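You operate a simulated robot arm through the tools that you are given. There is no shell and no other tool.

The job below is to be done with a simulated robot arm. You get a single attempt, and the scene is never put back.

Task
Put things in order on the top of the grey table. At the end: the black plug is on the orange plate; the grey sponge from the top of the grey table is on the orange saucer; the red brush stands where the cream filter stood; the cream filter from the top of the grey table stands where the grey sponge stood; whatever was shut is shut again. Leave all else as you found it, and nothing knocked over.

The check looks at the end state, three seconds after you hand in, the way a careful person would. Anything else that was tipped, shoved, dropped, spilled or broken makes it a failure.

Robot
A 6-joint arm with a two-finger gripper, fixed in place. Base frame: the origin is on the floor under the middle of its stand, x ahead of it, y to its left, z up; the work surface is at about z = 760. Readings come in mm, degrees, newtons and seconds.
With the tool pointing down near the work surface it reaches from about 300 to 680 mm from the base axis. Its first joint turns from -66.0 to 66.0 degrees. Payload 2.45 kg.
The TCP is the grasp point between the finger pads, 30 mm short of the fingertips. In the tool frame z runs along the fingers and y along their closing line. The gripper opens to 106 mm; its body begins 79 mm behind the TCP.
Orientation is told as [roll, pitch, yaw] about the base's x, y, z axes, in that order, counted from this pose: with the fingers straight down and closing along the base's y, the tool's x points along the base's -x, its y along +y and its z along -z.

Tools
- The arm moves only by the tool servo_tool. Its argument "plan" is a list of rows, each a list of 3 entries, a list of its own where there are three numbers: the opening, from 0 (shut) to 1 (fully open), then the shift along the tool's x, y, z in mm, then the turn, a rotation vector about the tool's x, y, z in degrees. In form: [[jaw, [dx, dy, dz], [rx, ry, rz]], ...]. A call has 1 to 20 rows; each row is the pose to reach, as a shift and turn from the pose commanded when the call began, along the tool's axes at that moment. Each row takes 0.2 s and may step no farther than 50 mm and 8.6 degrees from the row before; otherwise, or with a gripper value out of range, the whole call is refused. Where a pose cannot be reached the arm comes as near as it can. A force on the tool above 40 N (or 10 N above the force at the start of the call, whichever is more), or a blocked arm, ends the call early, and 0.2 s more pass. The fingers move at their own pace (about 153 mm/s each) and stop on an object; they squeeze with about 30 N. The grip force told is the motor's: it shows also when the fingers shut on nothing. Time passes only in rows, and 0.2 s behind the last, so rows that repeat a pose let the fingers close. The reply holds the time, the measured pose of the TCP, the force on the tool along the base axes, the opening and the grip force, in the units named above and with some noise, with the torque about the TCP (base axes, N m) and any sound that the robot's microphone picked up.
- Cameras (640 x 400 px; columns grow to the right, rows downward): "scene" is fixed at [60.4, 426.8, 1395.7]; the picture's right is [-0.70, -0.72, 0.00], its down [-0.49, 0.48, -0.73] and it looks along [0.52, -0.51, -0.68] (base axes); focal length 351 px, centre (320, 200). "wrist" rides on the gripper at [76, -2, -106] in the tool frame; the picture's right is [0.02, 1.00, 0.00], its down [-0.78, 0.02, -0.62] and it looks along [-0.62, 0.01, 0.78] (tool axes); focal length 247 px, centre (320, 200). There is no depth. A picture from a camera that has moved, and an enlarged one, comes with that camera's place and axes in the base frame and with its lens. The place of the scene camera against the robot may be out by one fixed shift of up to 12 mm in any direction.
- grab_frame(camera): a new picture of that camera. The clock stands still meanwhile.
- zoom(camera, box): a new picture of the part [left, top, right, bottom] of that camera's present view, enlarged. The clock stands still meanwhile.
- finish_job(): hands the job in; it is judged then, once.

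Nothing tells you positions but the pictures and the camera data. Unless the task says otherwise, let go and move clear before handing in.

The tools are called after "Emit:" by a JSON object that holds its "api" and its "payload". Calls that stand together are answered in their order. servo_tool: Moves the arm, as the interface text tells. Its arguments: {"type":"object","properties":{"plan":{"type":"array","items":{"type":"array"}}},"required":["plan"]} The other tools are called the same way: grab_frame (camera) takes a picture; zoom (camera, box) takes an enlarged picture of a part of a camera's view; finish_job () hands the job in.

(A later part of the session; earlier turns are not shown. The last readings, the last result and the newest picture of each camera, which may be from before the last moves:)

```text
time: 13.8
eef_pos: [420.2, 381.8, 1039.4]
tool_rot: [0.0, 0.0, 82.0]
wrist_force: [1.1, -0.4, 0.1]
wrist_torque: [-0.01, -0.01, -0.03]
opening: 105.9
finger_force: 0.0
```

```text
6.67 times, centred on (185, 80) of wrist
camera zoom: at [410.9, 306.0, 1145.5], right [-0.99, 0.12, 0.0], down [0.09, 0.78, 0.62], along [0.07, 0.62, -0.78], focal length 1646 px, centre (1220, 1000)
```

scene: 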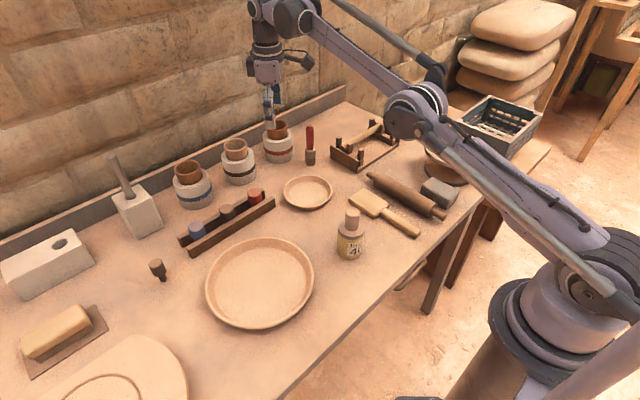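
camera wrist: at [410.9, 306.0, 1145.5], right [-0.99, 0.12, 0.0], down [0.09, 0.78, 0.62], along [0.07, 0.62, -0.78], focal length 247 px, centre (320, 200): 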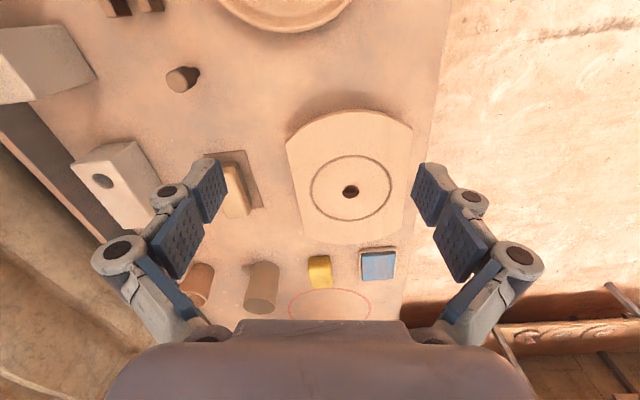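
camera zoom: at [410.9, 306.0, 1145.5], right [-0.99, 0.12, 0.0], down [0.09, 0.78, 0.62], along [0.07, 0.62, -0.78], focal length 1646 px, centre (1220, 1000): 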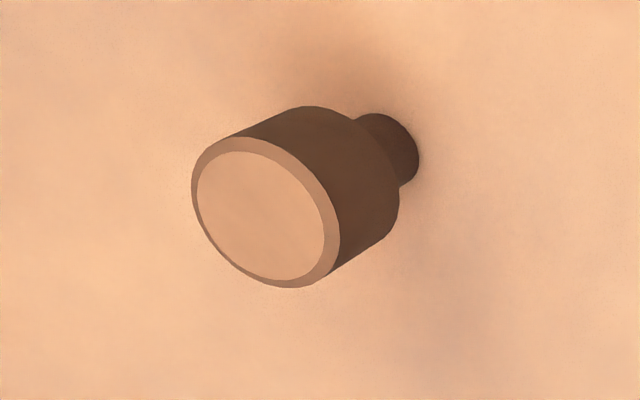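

There are sponges in three colours (grey, yellow, blue in a tray), so colour names matter. I'll zoom tightly on both dark plugs, the can and the middle jar to settle names.

Emit:
{"api": "zoom", "payload": {"camera": "scene", "box": [212, 196, 242, 226]}}

Emit:
{"api": "zoom", "payload": {"camera": "scene", "box": [144, 253, 174, 283]}}

Emit:
{"api": "zoom", "payload": {"camera": "scene", "box": [330, 200, 375, 262]}}

Emit:
{"api": "zoom", "payload": {"camera": "scene", "box": [215, 130, 265, 190]}}

Emit:
{"api": "zoom", "payload": {"camera": "scene", "box": [295, 120, 325, 170]}}

Emit:
{"api": "zoom", "payload": {"camera": "scene", "box": [175, 185, 280, 255]}}

```text
13.33 times, centred on (227, 211) of scene
camera zoom: at [60.4, 426.8, 1395.7], right [-0.7, -0.72, 0.0], down [-0.49, 0.48, -0.73], along [0.52, -0.51, -0.68], focal length 4685 px, centre (1560, 53)
```

zoom: 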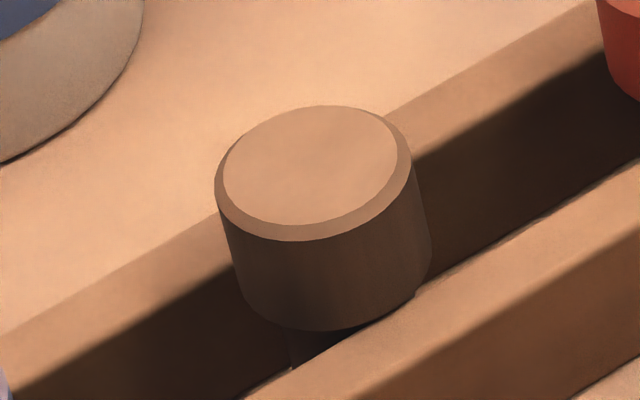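

```text
13.33 times, centred on (159, 268) of scene
camera zoom: at [60.4, 426.8, 1395.7], right [-0.7, -0.72, 0.0], down [-0.49, 0.48, -0.73], along [0.52, -0.51, -0.68], focal length 4685 px, centre (2467, -707)
```

zoom: 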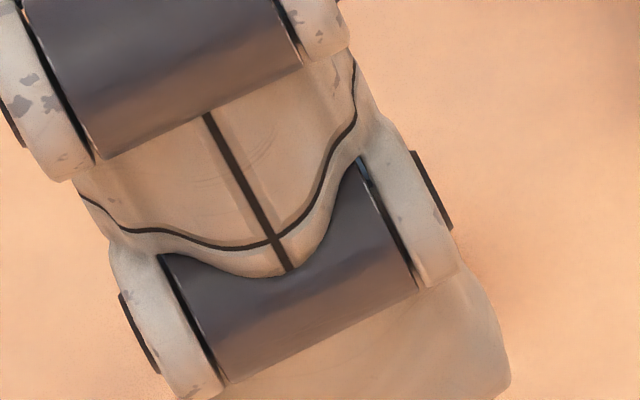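

```text
6.45 times, centred on (352, 231) of scene
camera zoom: at [60.4, 426.8, 1395.7], right [-0.7, -0.72, 0.0], down [-0.49, 0.48, -0.73], along [0.52, -0.51, -0.68], focal length 2267 px, centre (110, 0)
```

zoom: 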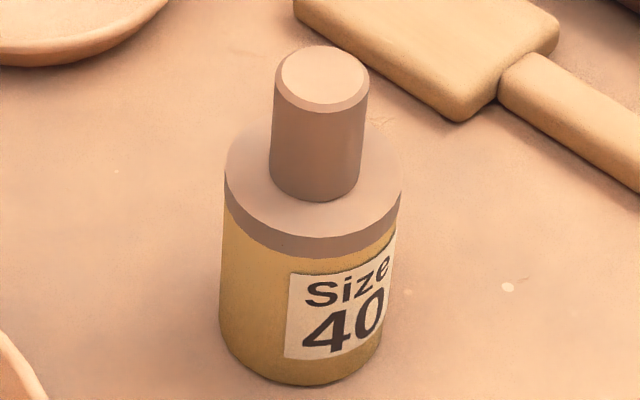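

```text
6.67 times, centred on (240, 160) of scene
camera zoom: at [60.4, 426.8, 1395.7], right [-0.7, -0.72, 0.0], down [-0.49, 0.48, -0.73], along [0.52, -0.51, -0.68], focal length 2342 px, centre (853, 467)
```

zoom: 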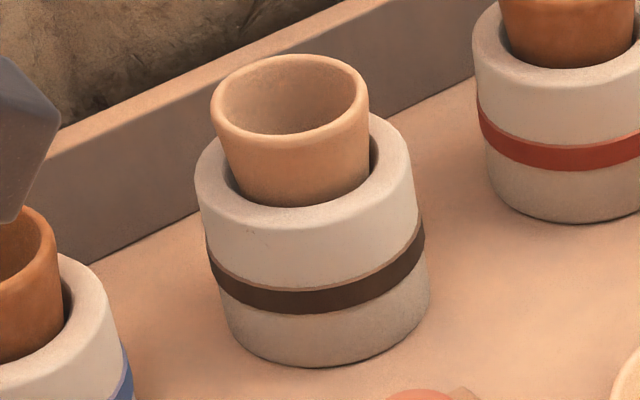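

```text
8.00 times, centred on (310, 145) of scene
camera zoom: at [60.4, 426.8, 1395.7], right [-0.7, -0.72, 0.0], down [-0.49, 0.48, -0.73], along [0.52, -0.51, -0.68], focal length 2811 px, centre (400, 640)
```

zoom: 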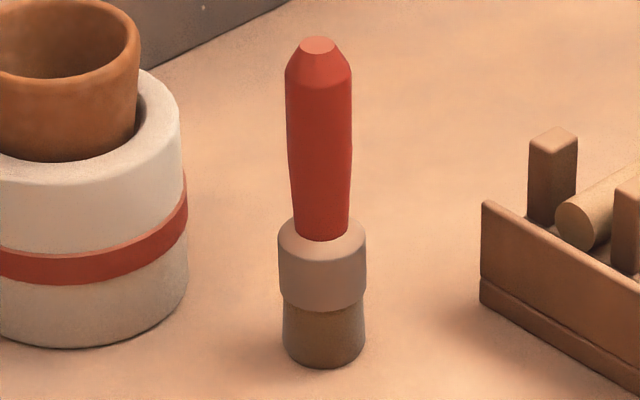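

```text
5.71 times, centred on (228, 220) of scene
camera zoom: at [60.4, 426.8, 1395.7], right [-0.7, -0.72, 0.0], down [-0.49, 0.48, -0.73], along [0.52, -0.51, -0.68], focal length 2008 px, centre (849, 86)
```

zoom: 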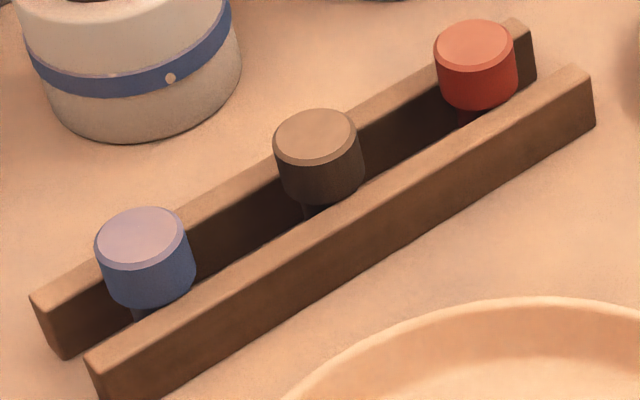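

I still need to tell what the "filter" is; cups sit in the jars' mouths and one is paler. I'll view the jar cups from steeply above to see whether they have filter-like bottoms.

Emit:
{"api": "servo_tool", "payload": {"plan": [[1, [31, -27, -11], [0, 0, 8.2]], [1, [62, -53, -22], [0, 0, 16.4]], [1, [93, -80, -33], [0, 0, 24.6]], [1, [124, -106, -44], [0, 0, 32.8]], [1, [155, -133, -55], [0, 0, 41]], [1, [187, -159, -66], [0, 0, 49.2]], [1, [218, -186, -77], [0, 0, 57.4]], [1, [249, -213, -88], [0, 0, 65.6]], [1, [280, -239, -99], [0, 0, 73.8]], [1, [311, -266, -110], [0, 0, 82]], [1, [311, -266, -110], [0, 0, 82]]]}}

Emit:
{"api": "grab_frame", "payload": {"camera": "wrist"}}

```text
time: 16.2
eef_pos: [608.7, 35.3, 1128.1]
tool_rot: [0.1, 0.0, -0.1]
wrist_force: [-0.1, 0.4, 0.0]
wrist_torque: [-0.01, -0.01, -0.02]
opening: 105.8
finger_force: 0.2
out of reach, approached as far as the arm can: row 9, 10, 11
```

```text
taken
camera wrist: at [532.9, 34.0, 1233.1], right [-0.02, 1.0, 0.0], down [0.78, 0.02, 0.62], along [0.62, 0.01, -0.78], focal length 247 px, centre (320, 200)
```

wrist: 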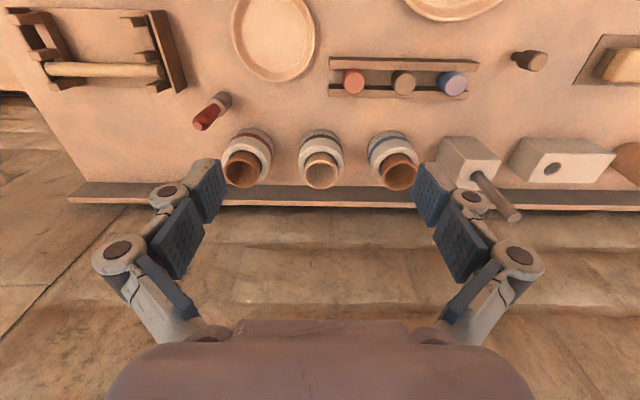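

Emit:
{"api": "zoom", "payload": {"camera": "wrist", "box": [285, 115, 355, 195]}}

Emit:
{"api": "zoom", "payload": {"camera": "wrist", "box": [210, 115, 430, 200]}}

Emit:
{"api": "zoom", "payload": {"camera": "wrist", "box": [320, 30, 580, 110]}}

Emit:
{"api": "zoom", "payload": {"camera": "scene", "box": [144, 253, 174, 283]}}

Emit:
{"api": "zoom", "payload": {"camera": "scene", "box": [130, 180, 290, 290]}}

```text
5.00 times, centred on (320, 155) of wrist
camera zoom: at [532.9, 34.0, 1233.1], right [-0.02, 1.0, 0.0], down [0.78, 0.02, 0.62], along [0.62, 0.01, -0.78], focal length 1235 px, centre (320, 425)
```

zoom: 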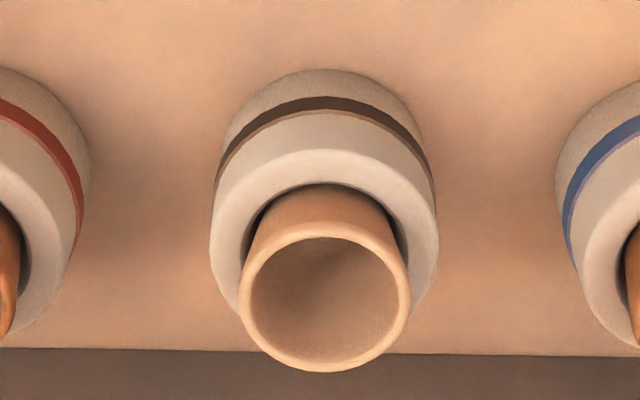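

```text
2.91 times, centred on (320, 158) of wrist
camera zoom: at [532.9, 34.0, 1233.1], right [-0.02, 1.0, 0.0], down [0.78, 0.02, 0.62], along [0.62, 0.01, -0.78], focal length 718 px, centre (320, 324)
```

zoom: 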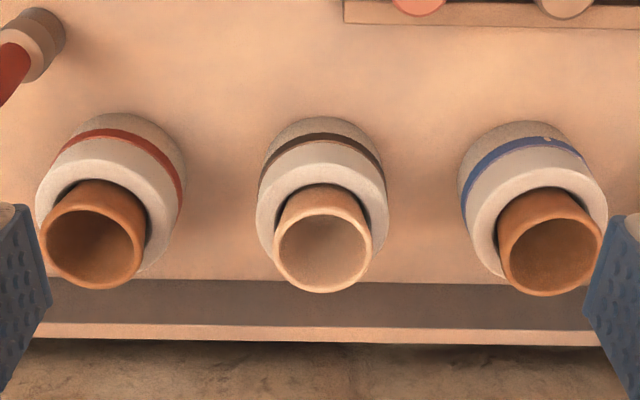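

```text
2.46 times, centred on (450, 70) of wrist
camera zoom: at [532.9, 34.0, 1233.1], right [-0.02, 1.0, 0.0], down [0.78, 0.02, 0.62], along [0.62, 0.01, -0.78], focal length 608 px, centre (0, 520)
```

zoom: 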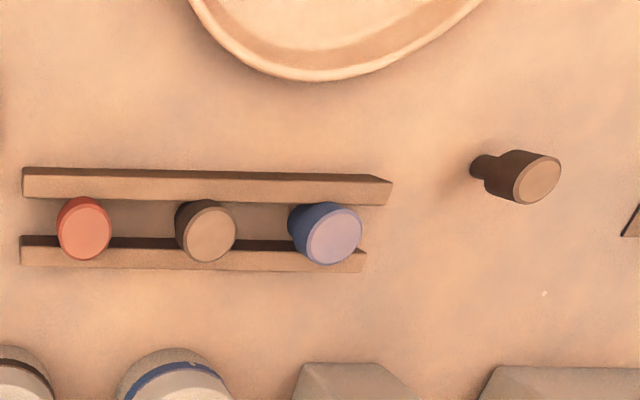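

```text
13.33 times, centred on (159, 268) of scene
camera zoom: at [60.5, 426.7, 1395.7], right [-0.7, -0.72, 0.0], down [-0.49, 0.48, -0.73], along [0.52, -0.51, -0.68], focal length 4685 px, centre (2467, -707)
```

zoom: 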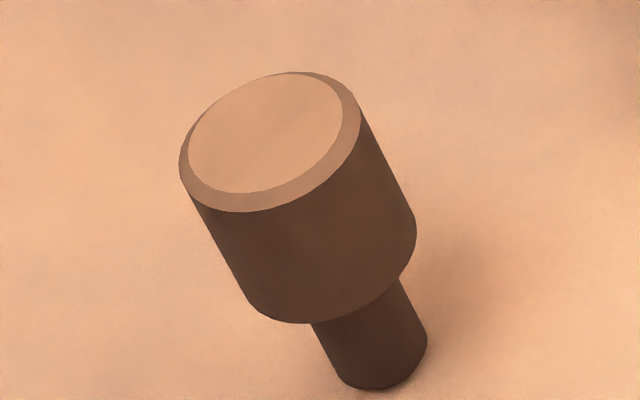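

```text
3.64 times, centred on (210, 235) of scene
camera zoom: at [60.5, 426.7, 1395.7], right [-0.7, -0.72, 0.0], down [-0.49, 0.48, -0.73], along [0.52, -0.51, -0.68], focal length 1278 px, centre (720, 73)
```

zoom: 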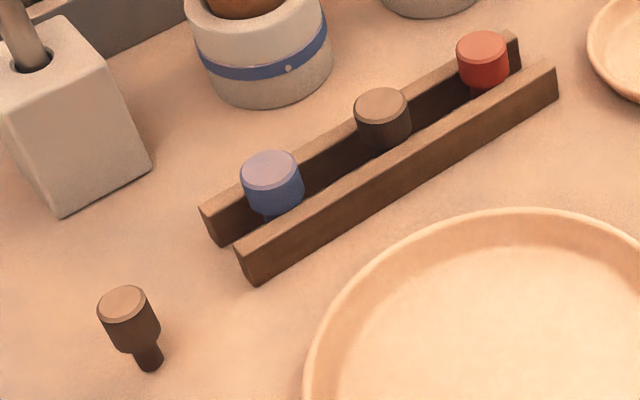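

Emit:
{"api": "zoom", "payload": {"camera": "scene", "box": [580, 0, 640, 60]}}

Emit:
{"api": "zoom", "payload": {"camera": "scene", "box": [540, 40, 640, 140]}}

Emit:
{"api": "zoom", "payload": {"camera": "scene", "box": [380, 240, 450, 310]}}

Emit:
{"api": "zoom", "payload": {"camera": "scene", "box": [330, 110, 410, 175]}}

```text
6.67 times, centred on (610, 30) of scene
camera zoom: at [60.5, 426.7, 1395.7], right [-0.7, -0.72, 0.0], down [-0.49, 0.48, -0.73], along [0.52, -0.51, -0.68], focal length 2342 px, centre (-1613, 1333)
```

zoom: 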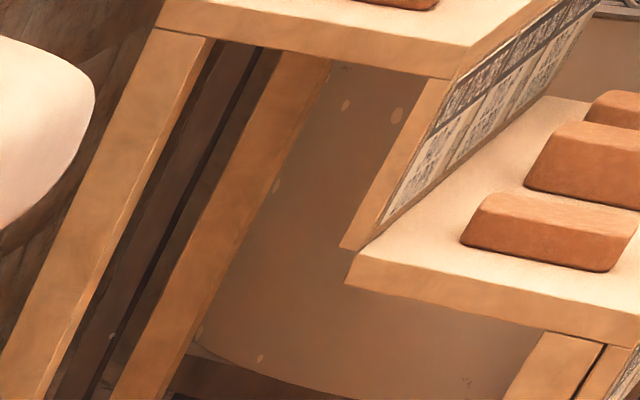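

```text
4.00 times, centred on (590, 90) of scene
camera zoom: at [60.5, 426.7, 1395.7], right [-0.7, -0.72, 0.0], down [-0.49, 0.48, -0.73], along [0.52, -0.51, -0.68], focal length 1405 px, centre (-760, 640)
```

zoom: 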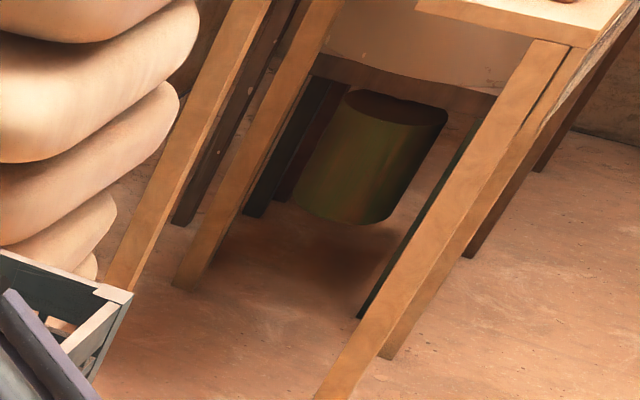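

```text
5.71 times, centred on (415, 275) of scene
camera zoom: at [60.5, 426.7, 1395.7], right [-0.7, -0.72, 0.0], down [-0.49, 0.48, -0.73], along [0.52, -0.51, -0.68], focal length 2008 px, centre (-223, -229)
```

zoom: 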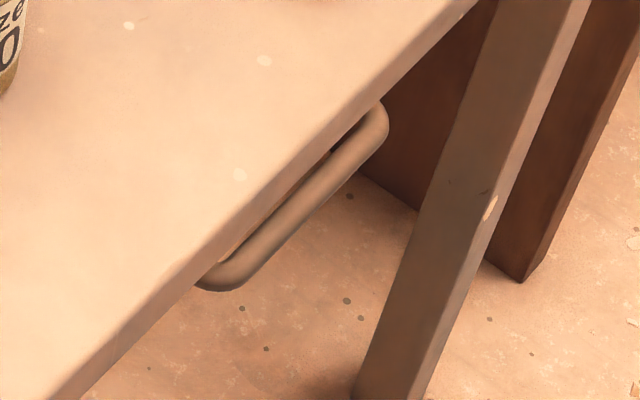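

```text
6.15 times, centred on (370, 142) of scene
camera zoom: at [60.5, 426.7, 1395.7], right [-0.7, -0.72, 0.0], down [-0.49, 0.48, -0.73], along [0.52, -0.51, -0.68], focal length 2162 px, centre (12, 554)
```

zoom: 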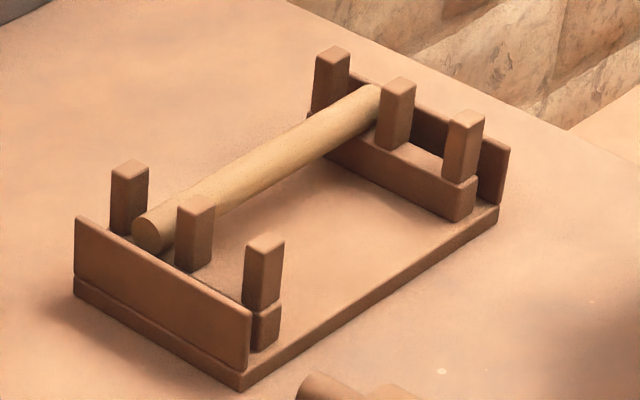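

Emit:
{"api": "zoom", "payload": {"camera": "scene", "box": [280, 170, 375, 265]}}

Emit:
{"api": "zoom", "payload": {"camera": "scene", "box": [335, 230, 370, 260]}}

Emit:
{"api": "zoom", "payload": {"camera": "scene", "box": [222, 136, 252, 166]}}

Emit:
{"api": "zoom", "payload": {"camera": "wrist", "box": [330, 60, 480, 100]}}

Emit:
{"api": "zoom", "payload": {"camera": "scene", "box": [255, 110, 300, 165]}}

Emit:
{"api": "zoom", "payload": {"camera": "scene", "box": [168, 155, 215, 212]}}

```text
4.21 times, centred on (328, 218) of scene
camera zoom: at [60.5, 426.7, 1395.7], right [-0.7, -0.72, 0.0], down [-0.49, 0.48, -0.73], along [0.52, -0.51, -0.68], focal length 1479 px, centre (288, 126)
```

zoom: 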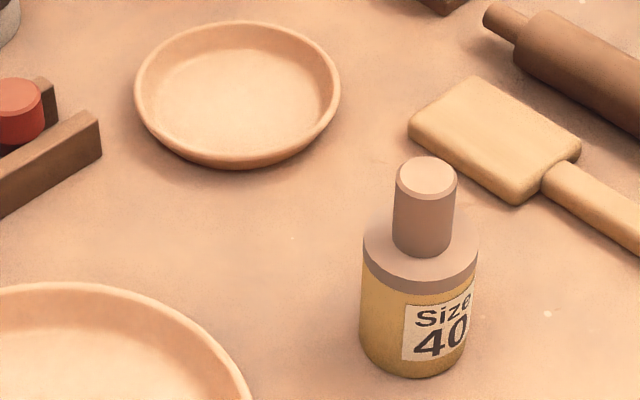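

```text
13.33 times, centred on (352, 245) of scene
camera zoom: at [60.5, 426.7, 1395.7], right [-0.7, -0.72, 0.0], down [-0.49, 0.48, -0.73], along [0.52, -0.51, -0.68], focal length 4685 px, centre (-113, -400)
```

zoom: 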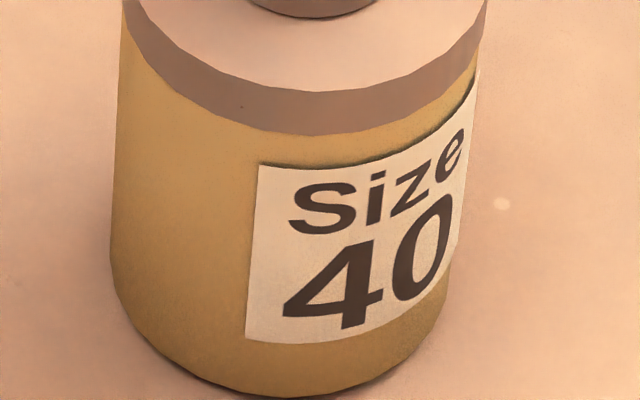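

```text
13.33 times, centred on (237, 151) of scene
camera zoom: at [60.5, 426.7, 1395.7], right [-0.7, -0.72, 0.0], down [-0.49, 0.48, -0.73], along [0.52, -0.51, -0.68], focal length 4685 px, centre (1427, 853)
```

zoom: 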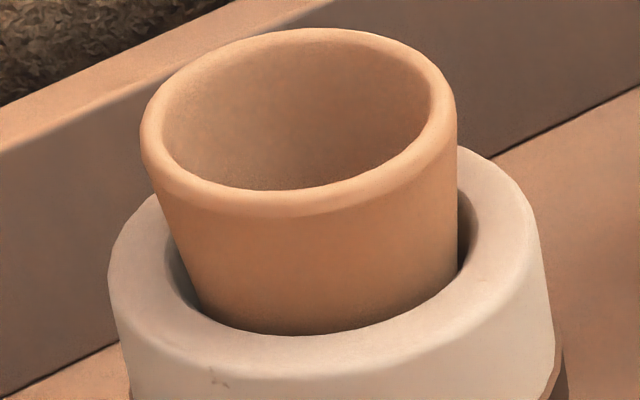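

```text
4.27 times, centred on (405, 80) of wrist
camera zoom: at [532.9, 34.0, 1233.1], right [-0.02, 1.0, 0.0], down [0.78, 0.02, 0.62], along [0.62, 0.01, -0.78], focal length 1054 px, centre (-43, 712)
```

zoom: 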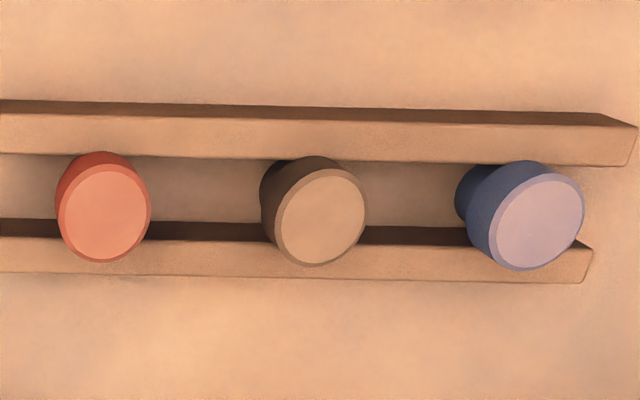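

```text
7.27 times, centred on (278, 138) of scene
camera zoom: at [60.5, 426.7, 1395.7], right [-0.7, -0.72, 0.0], down [-0.49, 0.48, -0.73], along [0.52, -0.51, -0.68], focal length 2555 px, centre (629, 654)
```

zoom: 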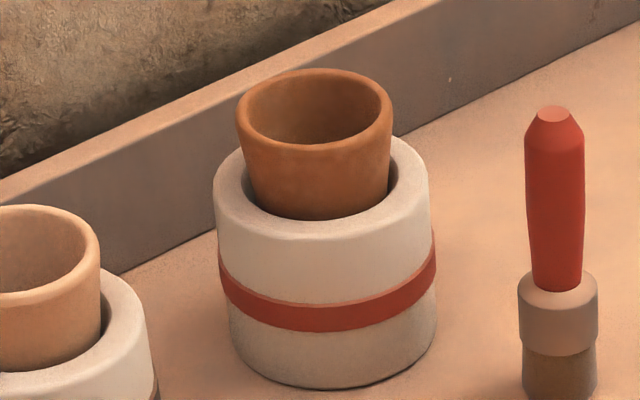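

```text
7.02 times, centred on (192, 184) of scene
camera zoom: at [60.5, 426.7, 1395.7], right [-0.7, -0.72, 0.0], down [-0.49, 0.48, -0.73], along [0.52, -0.51, -0.68], focal length 2466 px, centre (1222, 316)
```

zoom: 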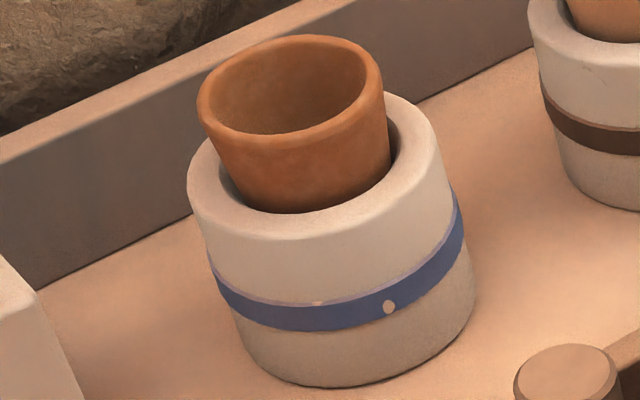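

The white vessels look like plaster moulds with rubber bands holding drying clay cups (scenery), so the labelled "Size 40" cartridge is the likely filter. I'll compare the colour of the two dark plugs at extreme zoom.

Emit:
{"api": "zoom", "payload": {"camera": "scene", "box": [222, 213, 234, 221]}}

Emit:
{"api": "zoom", "payload": {"camera": "scene", "box": [152, 266, 164, 274]}}

Emit:
{"api": "zoom", "payload": {"camera": "scene", "box": [230, 169, 242, 177]}}

Emit:
{"api": "zoom", "payload": {"camera": "scene", "box": [228, 221, 240, 229]}}

Emit:
{"api": "zoom", "payload": {"camera": "scene", "box": [350, 243, 362, 251]}}

Emit:
{"api": "zoom", "payload": {"camera": "scene", "box": [192, 228, 204, 236]}}

```text
16.00 times, centred on (228, 217) of scene
camera zoom: at [60.5, 426.7, 1395.7], right [-0.7, -0.72, 0.0], down [-0.49, 0.48, -0.73], along [0.52, -0.51, -0.68], focal length 5622 px, centre (1792, -72)
```

zoom: 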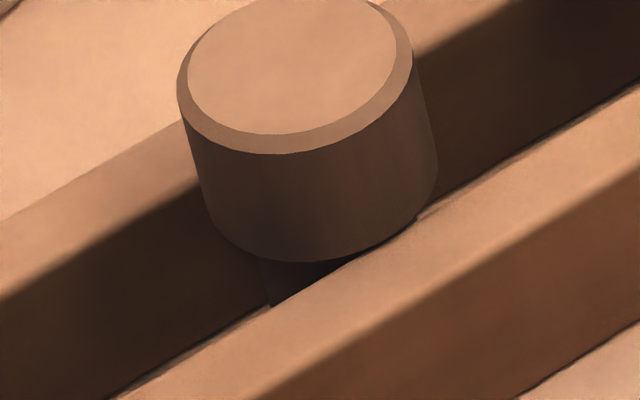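

```text
16.00 times, centred on (158, 270) of scene
camera zoom: at [60.5, 426.7, 1395.7], right [-0.7, -0.72, 0.0], down [-0.49, 0.48, -0.73], along [0.52, -0.51, -0.68], focal length 5622 px, centre (2912, -920)
```

zoom: 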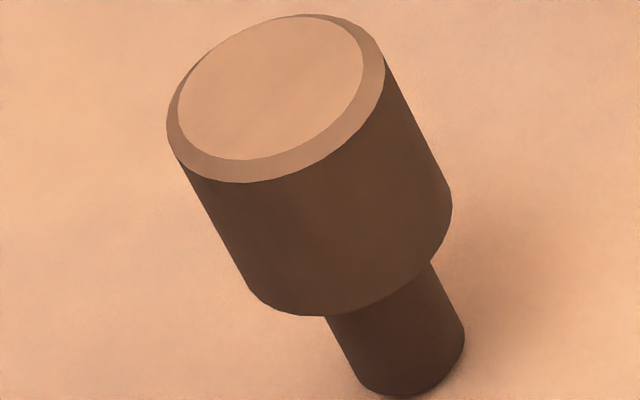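

```text
16.00 times, centred on (236, 173) of scene
camera zoom: at [60.5, 426.7, 1395.7], right [-0.7, -0.72, 0.0], down [-0.49, 0.48, -0.73], along [0.52, -0.51, -0.68], focal length 5622 px, centre (1664, 632)
```

zoom: 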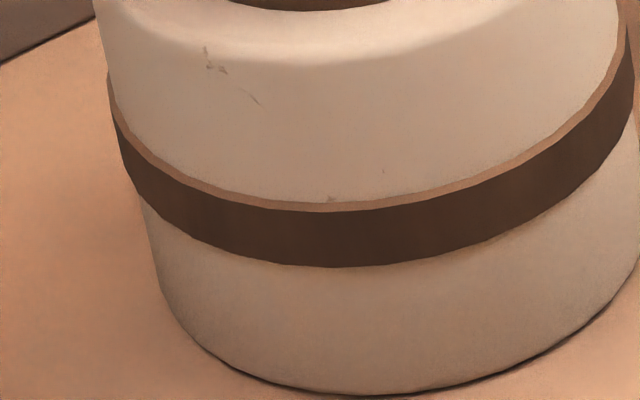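

```text
16.00 times, centred on (234, 225) of scene
camera zoom: at [60.5, 426.7, 1395.7], right [-0.7, -0.72, 0.0], down [-0.49, 0.48, -0.73], along [0.52, -0.51, -0.68], focal length 5622 px, centre (1696, -200)
```

zoom: 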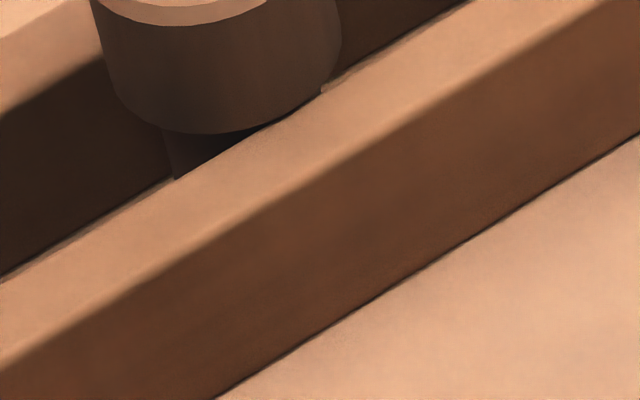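

```text
16.00 times, centred on (356, 247) of scene
camera zoom: at [60.5, 426.7, 1395.7], right [-0.7, -0.72, 0.0], down [-0.49, 0.48, -0.73], along [0.52, -0.51, -0.68], focal length 5622 px, centre (-256, -552)
```

zoom: 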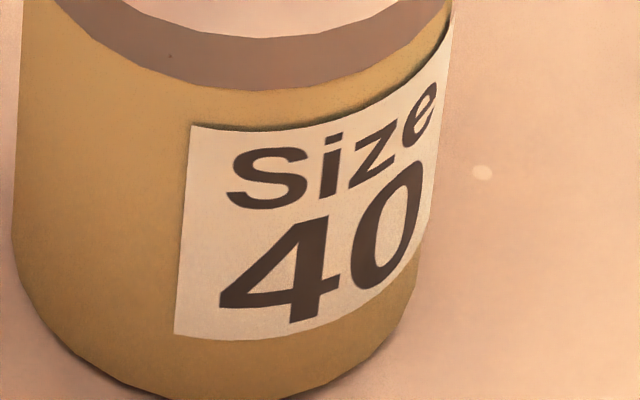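

```text
16.00 times, centred on (198, 232) of scene
camera zoom: at [60.5, 426.7, 1395.7], right [-0.7, -0.72, 0.0], down [-0.49, 0.48, -0.73], along [0.52, -0.51, -0.68], focal length 5622 px, centre (2272, -312)
```

zoom: 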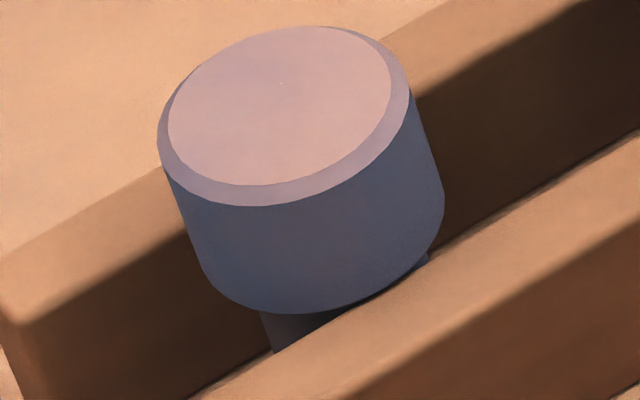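

Both look alike so far; I'll move the arm well away so its shadow doesn't bias the comparison, then zoom on both again.

Emit:
{"api": "servo_tool", "payload": {"plan": [[1, [40, -25, 8], [0, 0, 0]], [1, [80, -50, 16], [0, 0, 0]], [1, [120, -75, 24], [0, 0, 0]], [1, [160, -100, 32], [0, 0, 0]], [1, [200, -125, 40], [0, 0, 0]], [1, [240, -150, 48], [0, 0, 0]], [1, [270, -185, 56], [0, 0, 0]], [1, [270, -230, 64], [0, 0, 0]], [1, [270, -230, 64], [0, 0, 0]]]}}

Emit:
{"api": "zoom", "payload": {"camera": "scene", "box": [222, 209, 234, 217]}}

Emit:
{"api": "zoom", "payload": {"camera": "scene", "box": [152, 264, 164, 272]}}

Emit:
{"api": "zoom", "payload": {"camera": "scene", "box": [140, 190, 280, 290]}}

Emit:
{"api": "grab_frame", "payload": {"camera": "wrist"}}

Emit:
{"api": "grab_frame", "payload": {"camera": "scene"}}

```text
time: 18.2
eef_pos: [340.6, -196.6, 1063.0]
tool_rot: [0.0, 0.0, 0.0]
wrist_force: [0.0, 0.6, -0.7]
wrist_torque: [-0.04, -0.02, -0.01]
opening: 106.0
finger_force: 0.1
```

```text
16.00 times, centred on (228, 213) of scene
camera zoom: at [60.4, 426.7, 1395.7], right [-0.7, -0.72, 0.0], down [-0.49, 0.48, -0.73], along [0.52, -0.51, -0.68], focal length 5622 px, centre (1792, -8)
```

zoom: 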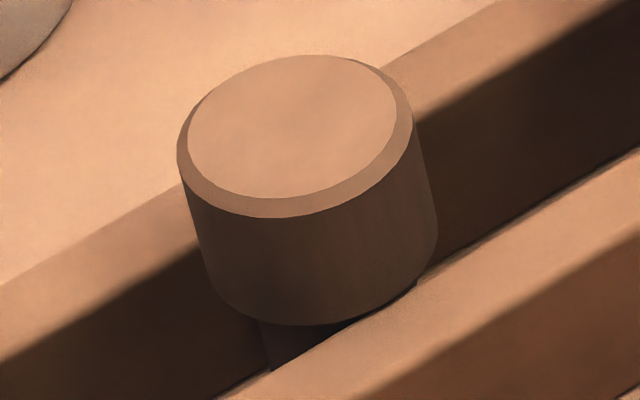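

```text
16.00 times, centred on (158, 268) of scene
camera zoom: at [60.4, 426.7, 1395.7], right [-0.7, -0.72, 0.0], down [-0.49, 0.48, -0.73], along [0.52, -0.51, -0.68], focal length 5622 px, centre (2912, -888)
```

zoom: 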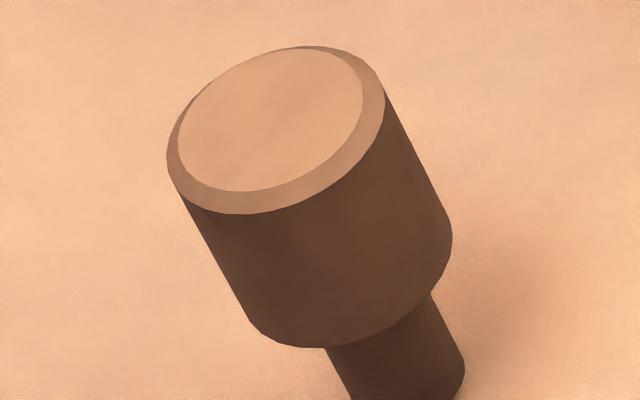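

```text
4.00 times, centred on (210, 240) of scene
camera zoom: at [60.4, 426.7, 1395.7], right [-0.7, -0.72, 0.0], down [-0.49, 0.48, -0.73], along [0.52, -0.51, -0.68], focal length 1405 px, centre (760, 40)
```

zoom: 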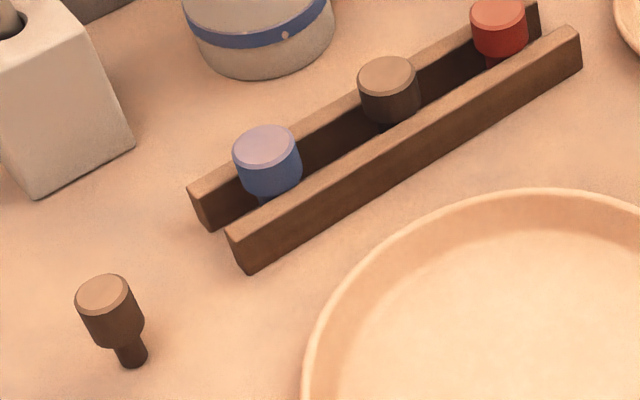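

```text
taken
camera wrist: at [263.5, -197.9, 1168.5], right [-0.02, 1.0, 0.0], down [0.78, 0.02, 0.62], along [0.62, 0.01, -0.78], focal length 247 px, centre (320, 200)
```

wrist: 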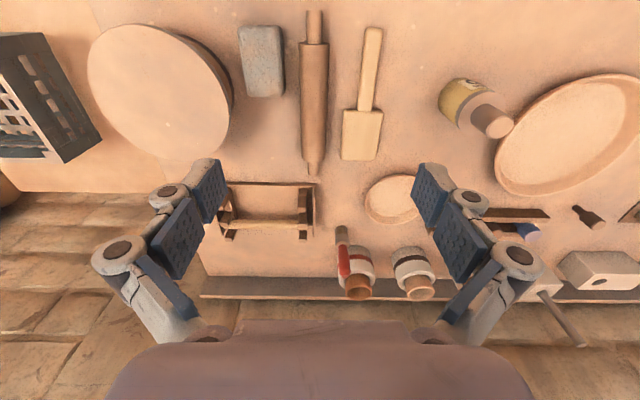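

```text
taken
```

scene: 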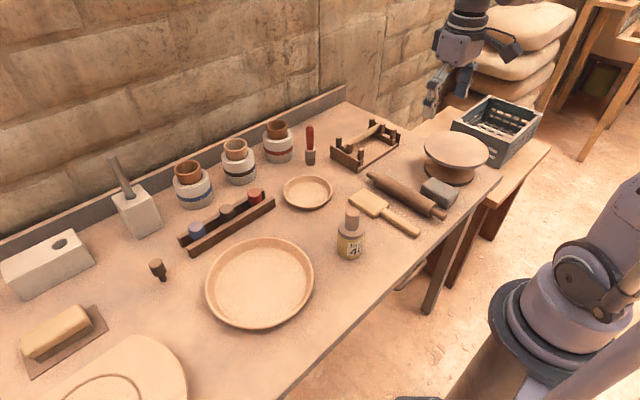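

Both dark plugs have the same colour; the one standing free on its own is a different size from the rack trio. The four free-standing items (plug, "Size 40" filter cartridge, brush, sponge) match the four named things, so I'll go with those. Now I'll measure the sponge precisely.

Emit:
{"api": "zoom", "payload": {"camera": "wrist", "box": [220, 10, 320, 110]}}

Emit:
{"api": "zoom", "payload": {"camera": "wrist", "box": [420, 60, 530, 150]}}

Emit:
{"api": "zoom", "payload": {"camera": "wrist", "box": [320, 150, 450, 300]}}

```text
4.00 times, centred on (270, 60) of wrist
camera zoom: at [263.5, -197.9, 1168.5], right [-0.02, 1.0, 0.0], down [0.78, 0.02, 0.62], along [0.62, 0.01, -0.78], focal length 988 px, centre (520, 760)
```

zoom: 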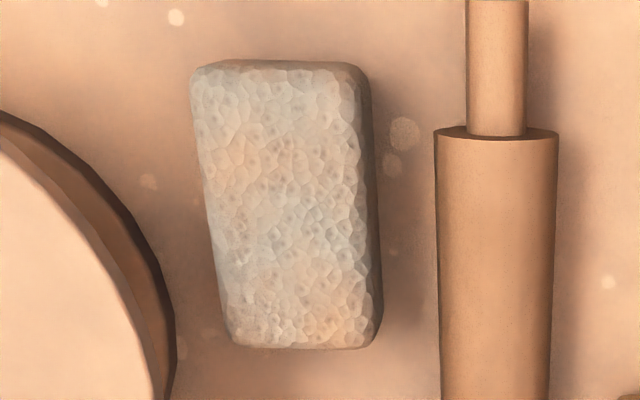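

```text
4.44 times, centred on (475, 105) of wrist
camera zoom: at [263.5, -197.9, 1168.5], right [-0.02, 1.0, 0.0], down [0.78, 0.02, 0.62], along [0.62, 0.01, -0.78], focal length 1098 px, centre (-369, 622)
```

zoom: 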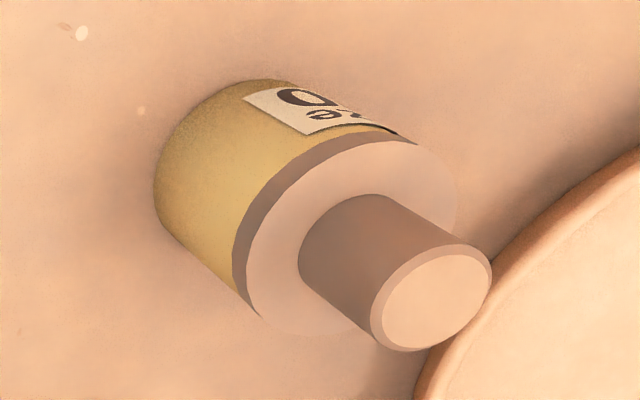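

```text
2.67 times, centred on (385, 225) of wrist
camera zoom: at [263.5, -197.9, 1168.5], right [-0.02, 1.0, 0.0], down [0.78, 0.02, 0.62], along [0.62, 0.01, -0.78], focal length 659 px, centre (147, 133)
```

zoom: 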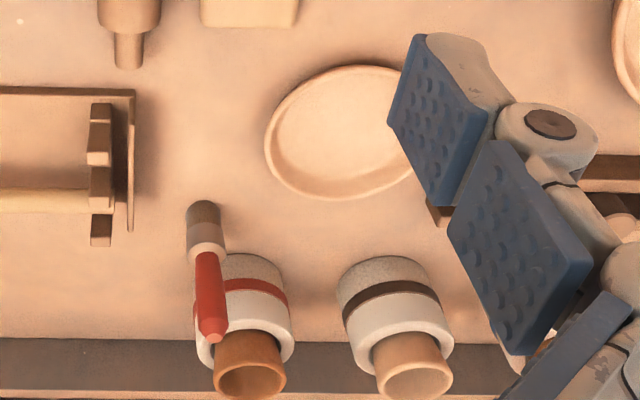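

Emit:
{"api": "zoom", "payload": {"camera": "scene", "box": [410, 165, 470, 225]}}

Emit:
{"api": "zoom", "payload": {"camera": "scene", "box": [275, 165, 345, 225]}}

```text
6.67 times, centred on (440, 195) of scene
camera zoom: at [60.4, 426.7, 1395.7], right [-0.7, -0.72, 0.0], down [-0.49, 0.48, -0.73], along [0.52, -0.51, -0.68], focal length 2342 px, centre (-480, 233)
```

zoom: 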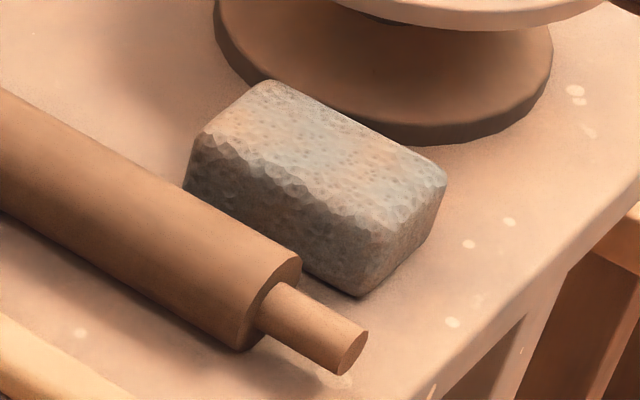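

```text
6.67 times, centred on (310, 195) of scene
camera zoom: at [60.4, 426.7, 1395.7], right [-0.7, -0.72, 0.0], down [-0.49, 0.48, -0.73], along [0.52, -0.51, -0.68], focal length 2342 px, centre (387, 233)
```

zoom: 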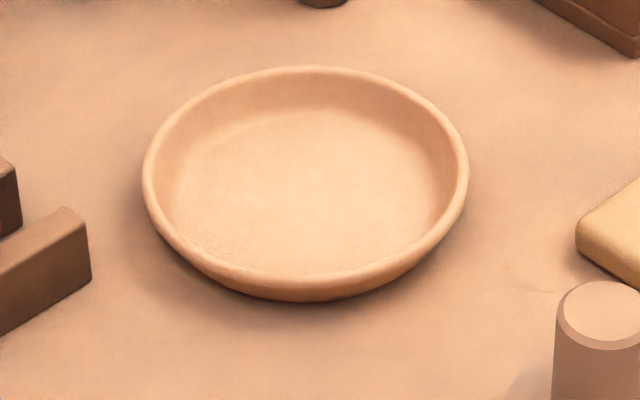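

The sponge lies about (328, −276), roughly 80 mm along x, 50 mm wide and 36 mm tall, with its top near z 796. I'll go above it with the fingers turned to close along x, clear of the rolling pin and wheel.

Emit:
{"api": "servo_tool", "payload": {"plan": [[1, [1, -7, 15], [0, 0, 8.2]], [1, [2, -14, 30], [0, 0, 16.4]], [1, [3, -21, 45], [0, 0, 24.6]], [1, [4, -28, 60], [0, 0, 32.8]], [1, [6, -36, 75], [0, 0, 41]], [1, [7, -43, 90], [0, 0, 49.2]], [1, [8, -50, 105], [0, 0, 57.4]], [1, [9, -57, 120], [0, 0, 65.6]], [1, [10, -64, 135], [0, 0, 73.8]], [1, [11, -72, 150], [0, 0, 82]], [1, [12.6, -79.4, 163], [0, 0, 90]], [1, [12.6, -79.4, 163], [0, 0, 90]]]}}

Emit:
{"api": "grab_frame", "payload": {"camera": "wrist"}}

Emit:
{"api": "grab_frame", "payload": {"camera": "scene"}}

```text
time: 20.8
eef_pos: [326.7, -275.3, 899.6]
tool_rot: [-0.1, 0.0, -90.1]
wrist_force: [0.7, -0.3, 0.1]
wrist_torque: [-0.01, 0.0, 0.0]
opening: 105.9
finger_force: 0.0
```

```text
taken
camera wrist: at [325.6, -198.3, 1005.1], right [1.0, 0.02, 0.0], down [0.01, -0.78, 0.62], along [0.01, -0.62, -0.78], focal length 247 px, centre (320, 200)
```

wrist: 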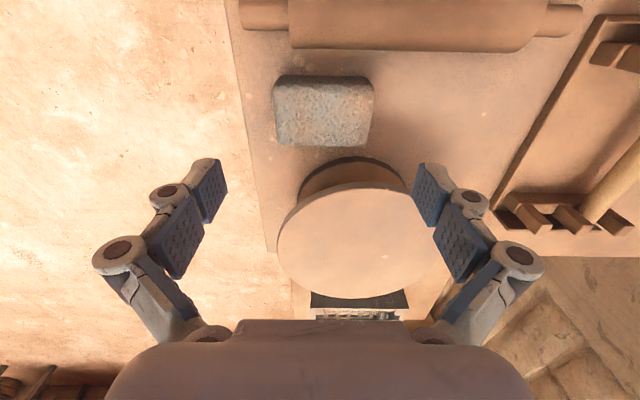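

```text
taken
```

scene: 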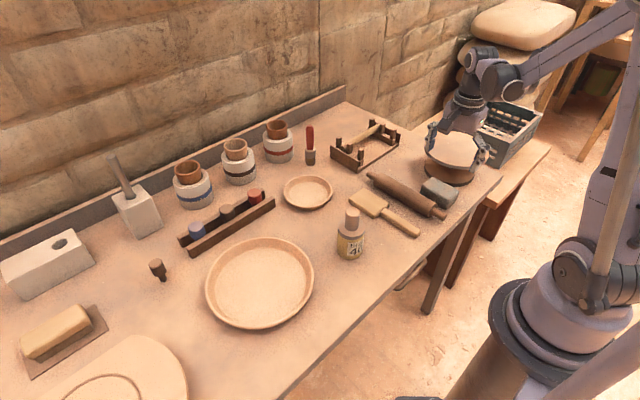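

Emit:
{"api": "zoom", "payload": {"camera": "wrist", "box": [240, 60, 400, 160]}}

```text
4.00 times, centred on (320, 110) of wrist
camera zoom: at [325.6, -198.3, 1005.1], right [1.0, 0.02, 0.0], down [0.01, -0.78, 0.62], along [0.01, -0.62, -0.78], focal length 988 px, centre (320, 560)
```

zoom: 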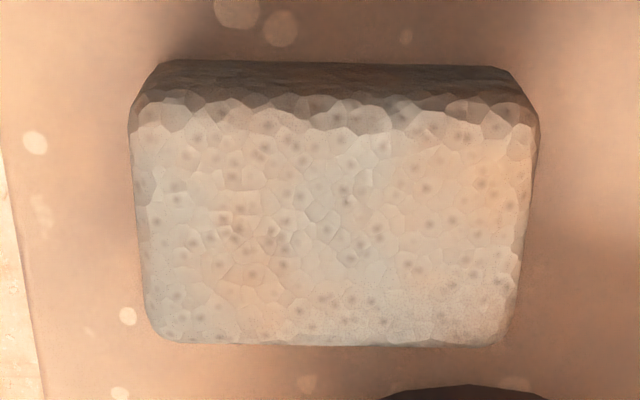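

Sponge centre confirmed at about (329, −275). Descending to grasp it.

Emit:
{"api": "servo_tool", "payload": {"plan": [[1, [0, 2, 30], [0, 0, 0]], [1, [0, 2, 60], [0, 0, 0]], [1, [0, 2, 85], [0, 0, 0]], [1, [0, 2, 103], [0, 0, 0]], [1, [0, 2, 103], [0, 0, 0]]]}}

Emit:
{"api": "grab_frame", "payload": {"camera": "scene"}}

Emit:
{"api": "grab_frame", "payload": {"camera": "wrist"}}

```text
time: 22.0
eef_pos: [329.0, -273.6, 795.9]
tool_rot: [-0.1, -0.1, -89.9]
wrist_force: [-0.5, -1.0, -0.4]
wrist_torque: [-0.02, 0.02, 0.01]
opening: 105.9
finger_force: 0.1
```

```text
taken
```

scene: 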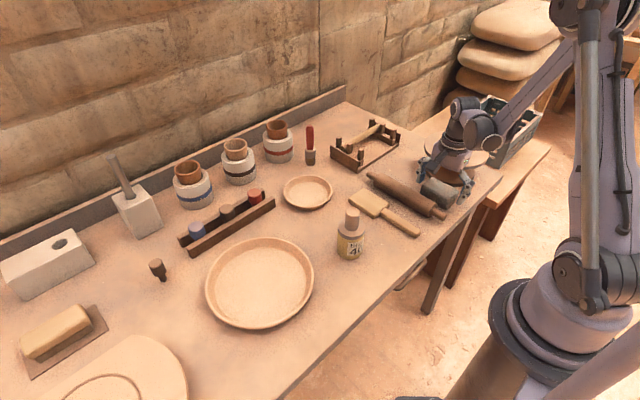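

```text
taken
camera wrist: at [327.2, -197.3, 902.1], right [1.0, 0.02, 0.0], down [0.02, -0.78, 0.62], along [0.01, -0.62, -0.78], focal length 247 px, centre (320, 200)
```

wrist: 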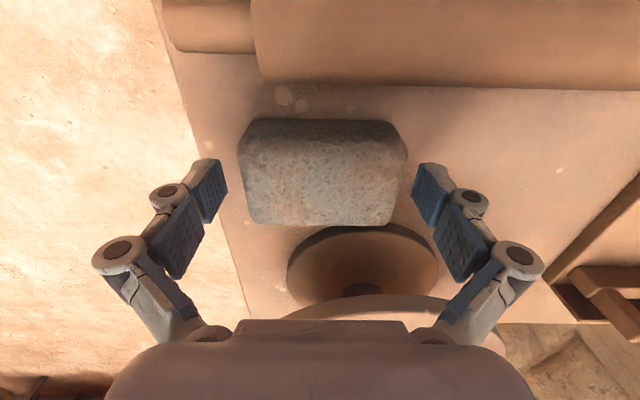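

The fingers straddle the sponge cleanly. Closing.

Emit:
{"api": "servo_tool", "payload": {"plan": [[0, [0, 0, 0], [0, 0, 0]], [0, [0, 0, 0], [0, 0, 0]], [0, [0, 0, 0], [0, 0, 0]]]}}

Emit:
{"api": "grab_frame", "payload": {"camera": "wrist"}}

```text
time: 22.8
eef_pos: [329.6, -273.5, 796.7]
tool_rot: [0.0, 0.0, -90.0]
wrist_force: [0.8, -0.3, 7.5]
wrist_torque: [-0.03, -0.32, 0.04]
opening: 83.9
finger_force: 29.9
```

```text
taken
camera wrist: at [327.2, -197.3, 902.5], right [1.0, 0.02, 0.0], down [0.02, -0.78, 0.62], along [0.01, -0.62, -0.78], focal length 247 px, centre (320, 200)
```

wrist: 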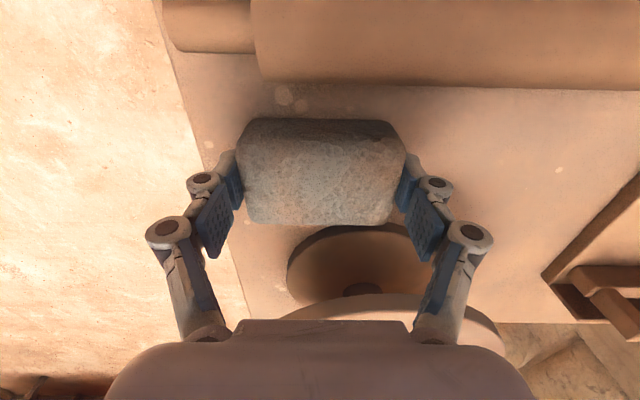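

Gripped at 84 mm wide. The fingertips would foul the saucer rim at this depth, so I'll regrip about 13 mm higher before lifting.

Emit:
{"api": "servo_tool", "payload": {"plan": [[1, [0, 0, 0], [0, 0, 0]], [1, [0, 0, 0], [0, 0, 0]], [1, [0, 0, -13], [0, 0, 0]], [1, [0, 0, -13], [0, 0, 0]], [0, [0, 0, -13], [0, 0, 0]], [0, [0, 0, -13], [0, 0, 0]], [0, [0, 0, -13], [0, 0, 0]]]}}

Emit:
{"api": "grab_frame", "payload": {"camera": "wrist"}}

```text
time: 24.4
eef_pos: [329.4, -273.7, 810.5]
tool_rot: [0.0, 0.0, -89.9]
wrist_force: [0.2, -0.3, 25.0]
wrist_torque: [-0.02, 0.13, -0.03]
opening: 84.0
finger_force: 29.7
```

```text
taken
camera wrist: at [327.1, -197.4, 916.0], right [1.0, 0.02, 0.0], down [0.02, -0.78, 0.62], along [0.01, -0.62, -0.78], focal length 247 px, centre (320, 200)
```

wrist: 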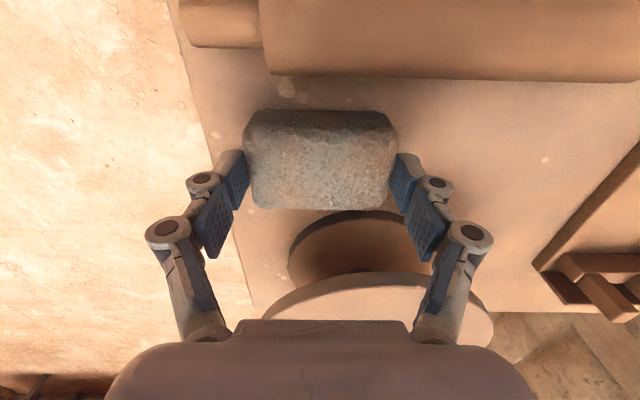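

Gripped higher. Lifting straight up and checking it stays in the fingers.

Emit:
{"api": "servo_tool", "payload": {"plan": [[0, [0, 0, -10], [0, 0, 0]], [0, [0, 0, -30], [0, 0, 0]], [0, [0, 0, -60], [0, 0, 0]], [0, [0, 0, -95], [0, 0, 0]], [0, [0, 0, -130], [0, 0, 0]], [0, [0, 0, -130], [0, 0, 0]]]}}

Emit:
{"api": "grab_frame", "payload": {"camera": "wrist"}}

Emit:
{"api": "grab_frame", "payload": {"camera": "scene"}}

```text
time: 25.8
eef_pos: [329.6, -273.9, 939.8]
tool_rot: [0.0, 0.0, -89.9]
wrist_force: [0.5, -0.3, -0.4]
wrist_torque: [-0.03, 0.01, 0.02]
opening: 83.9
finger_force: 30.3
```

```text
taken
camera wrist: at [327.8, -197.4, 1045.9], right [1.0, 0.02, 0.0], down [0.02, -0.78, 0.62], along [0.01, -0.62, -0.78], focal length 247 px, centre (320, 200)
```

wrist: 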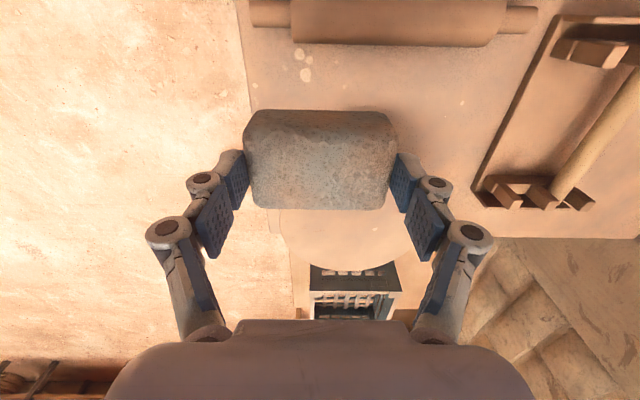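

```text
taken
```

scene: 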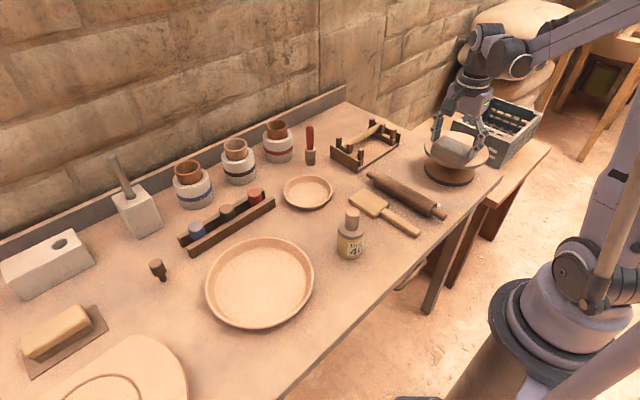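

The sponge is held securely. I'll carry it to just beyond the saucer so the wrist camera can see the saucer unobstructed.

Emit:
{"api": "servo_tool", "payload": {"plan": [[0, [21, 25, -10], [0, 0, -8.2]], [0, [42, 50, -15], [0, 0, -16.4]], [0, [63, 76, -20], [0, 0, -24.6]], [0, [84, 101, -20], [0, 0, -32.8]], [0, [106, 127, -20], [0, 0, -41]], [0, [127, 152, -20], [0, 0, -49.2]], [0, [148, 178, -20], [0, 0, -57.4]], [0, [170, 203, -20], [0, 0, -65.6]], [0, [191, 229, -20], [0, 0, -73.8]], [0, [212, 255, -20], [0, 0, -82]], [0, [234, 280, -20], [0, 0, -90]], [0, [234, 280, -20], [0, 0, -90]]]}}

Emit:
{"api": "grab_frame", "payload": {"camera": "wrist"}}

Emit:
{"api": "zoom", "payload": {"camera": "wrist", "box": [220, 0, 420, 110]}}

```text
time: 28.4
eef_pos: [608.8, -39.2, 960.2]
tool_rot: [0.0, 0.0, 0.1]
wrist_force: [0.8, -0.2, -0.6]
wrist_torque: [0.0, 0.02, 0.02]
opening: 84.0
finger_force: 30.1
```

```text
taken
camera wrist: at [532.7, -40.8, 1065.9], right [-0.02, 1.0, 0.0], down [0.78, 0.02, 0.62], along [0.62, 0.01, -0.78], focal length 247 px, centre (320, 200)
```

wrist: 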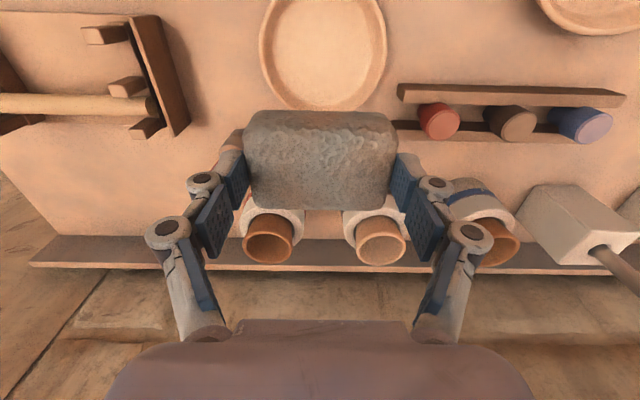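

```text
3.20 times, centred on (320, 55) of wrist
camera zoom: at [532.7, -40.8, 1065.9], right [-0.02, 1.0, 0.0], down [0.78, 0.02, 0.62], along [0.62, 0.01, -0.78], focal length 790 px, centre (320, 664)
```

zoom: 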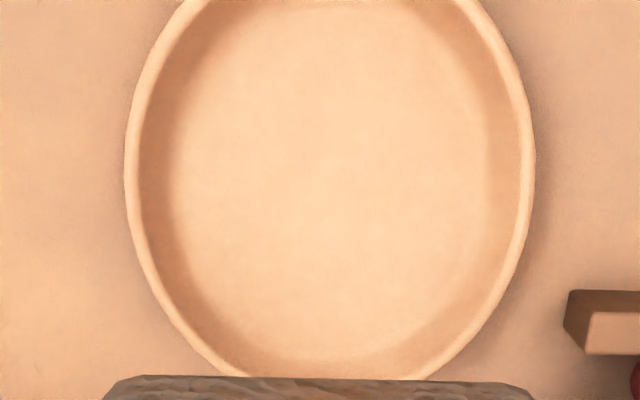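

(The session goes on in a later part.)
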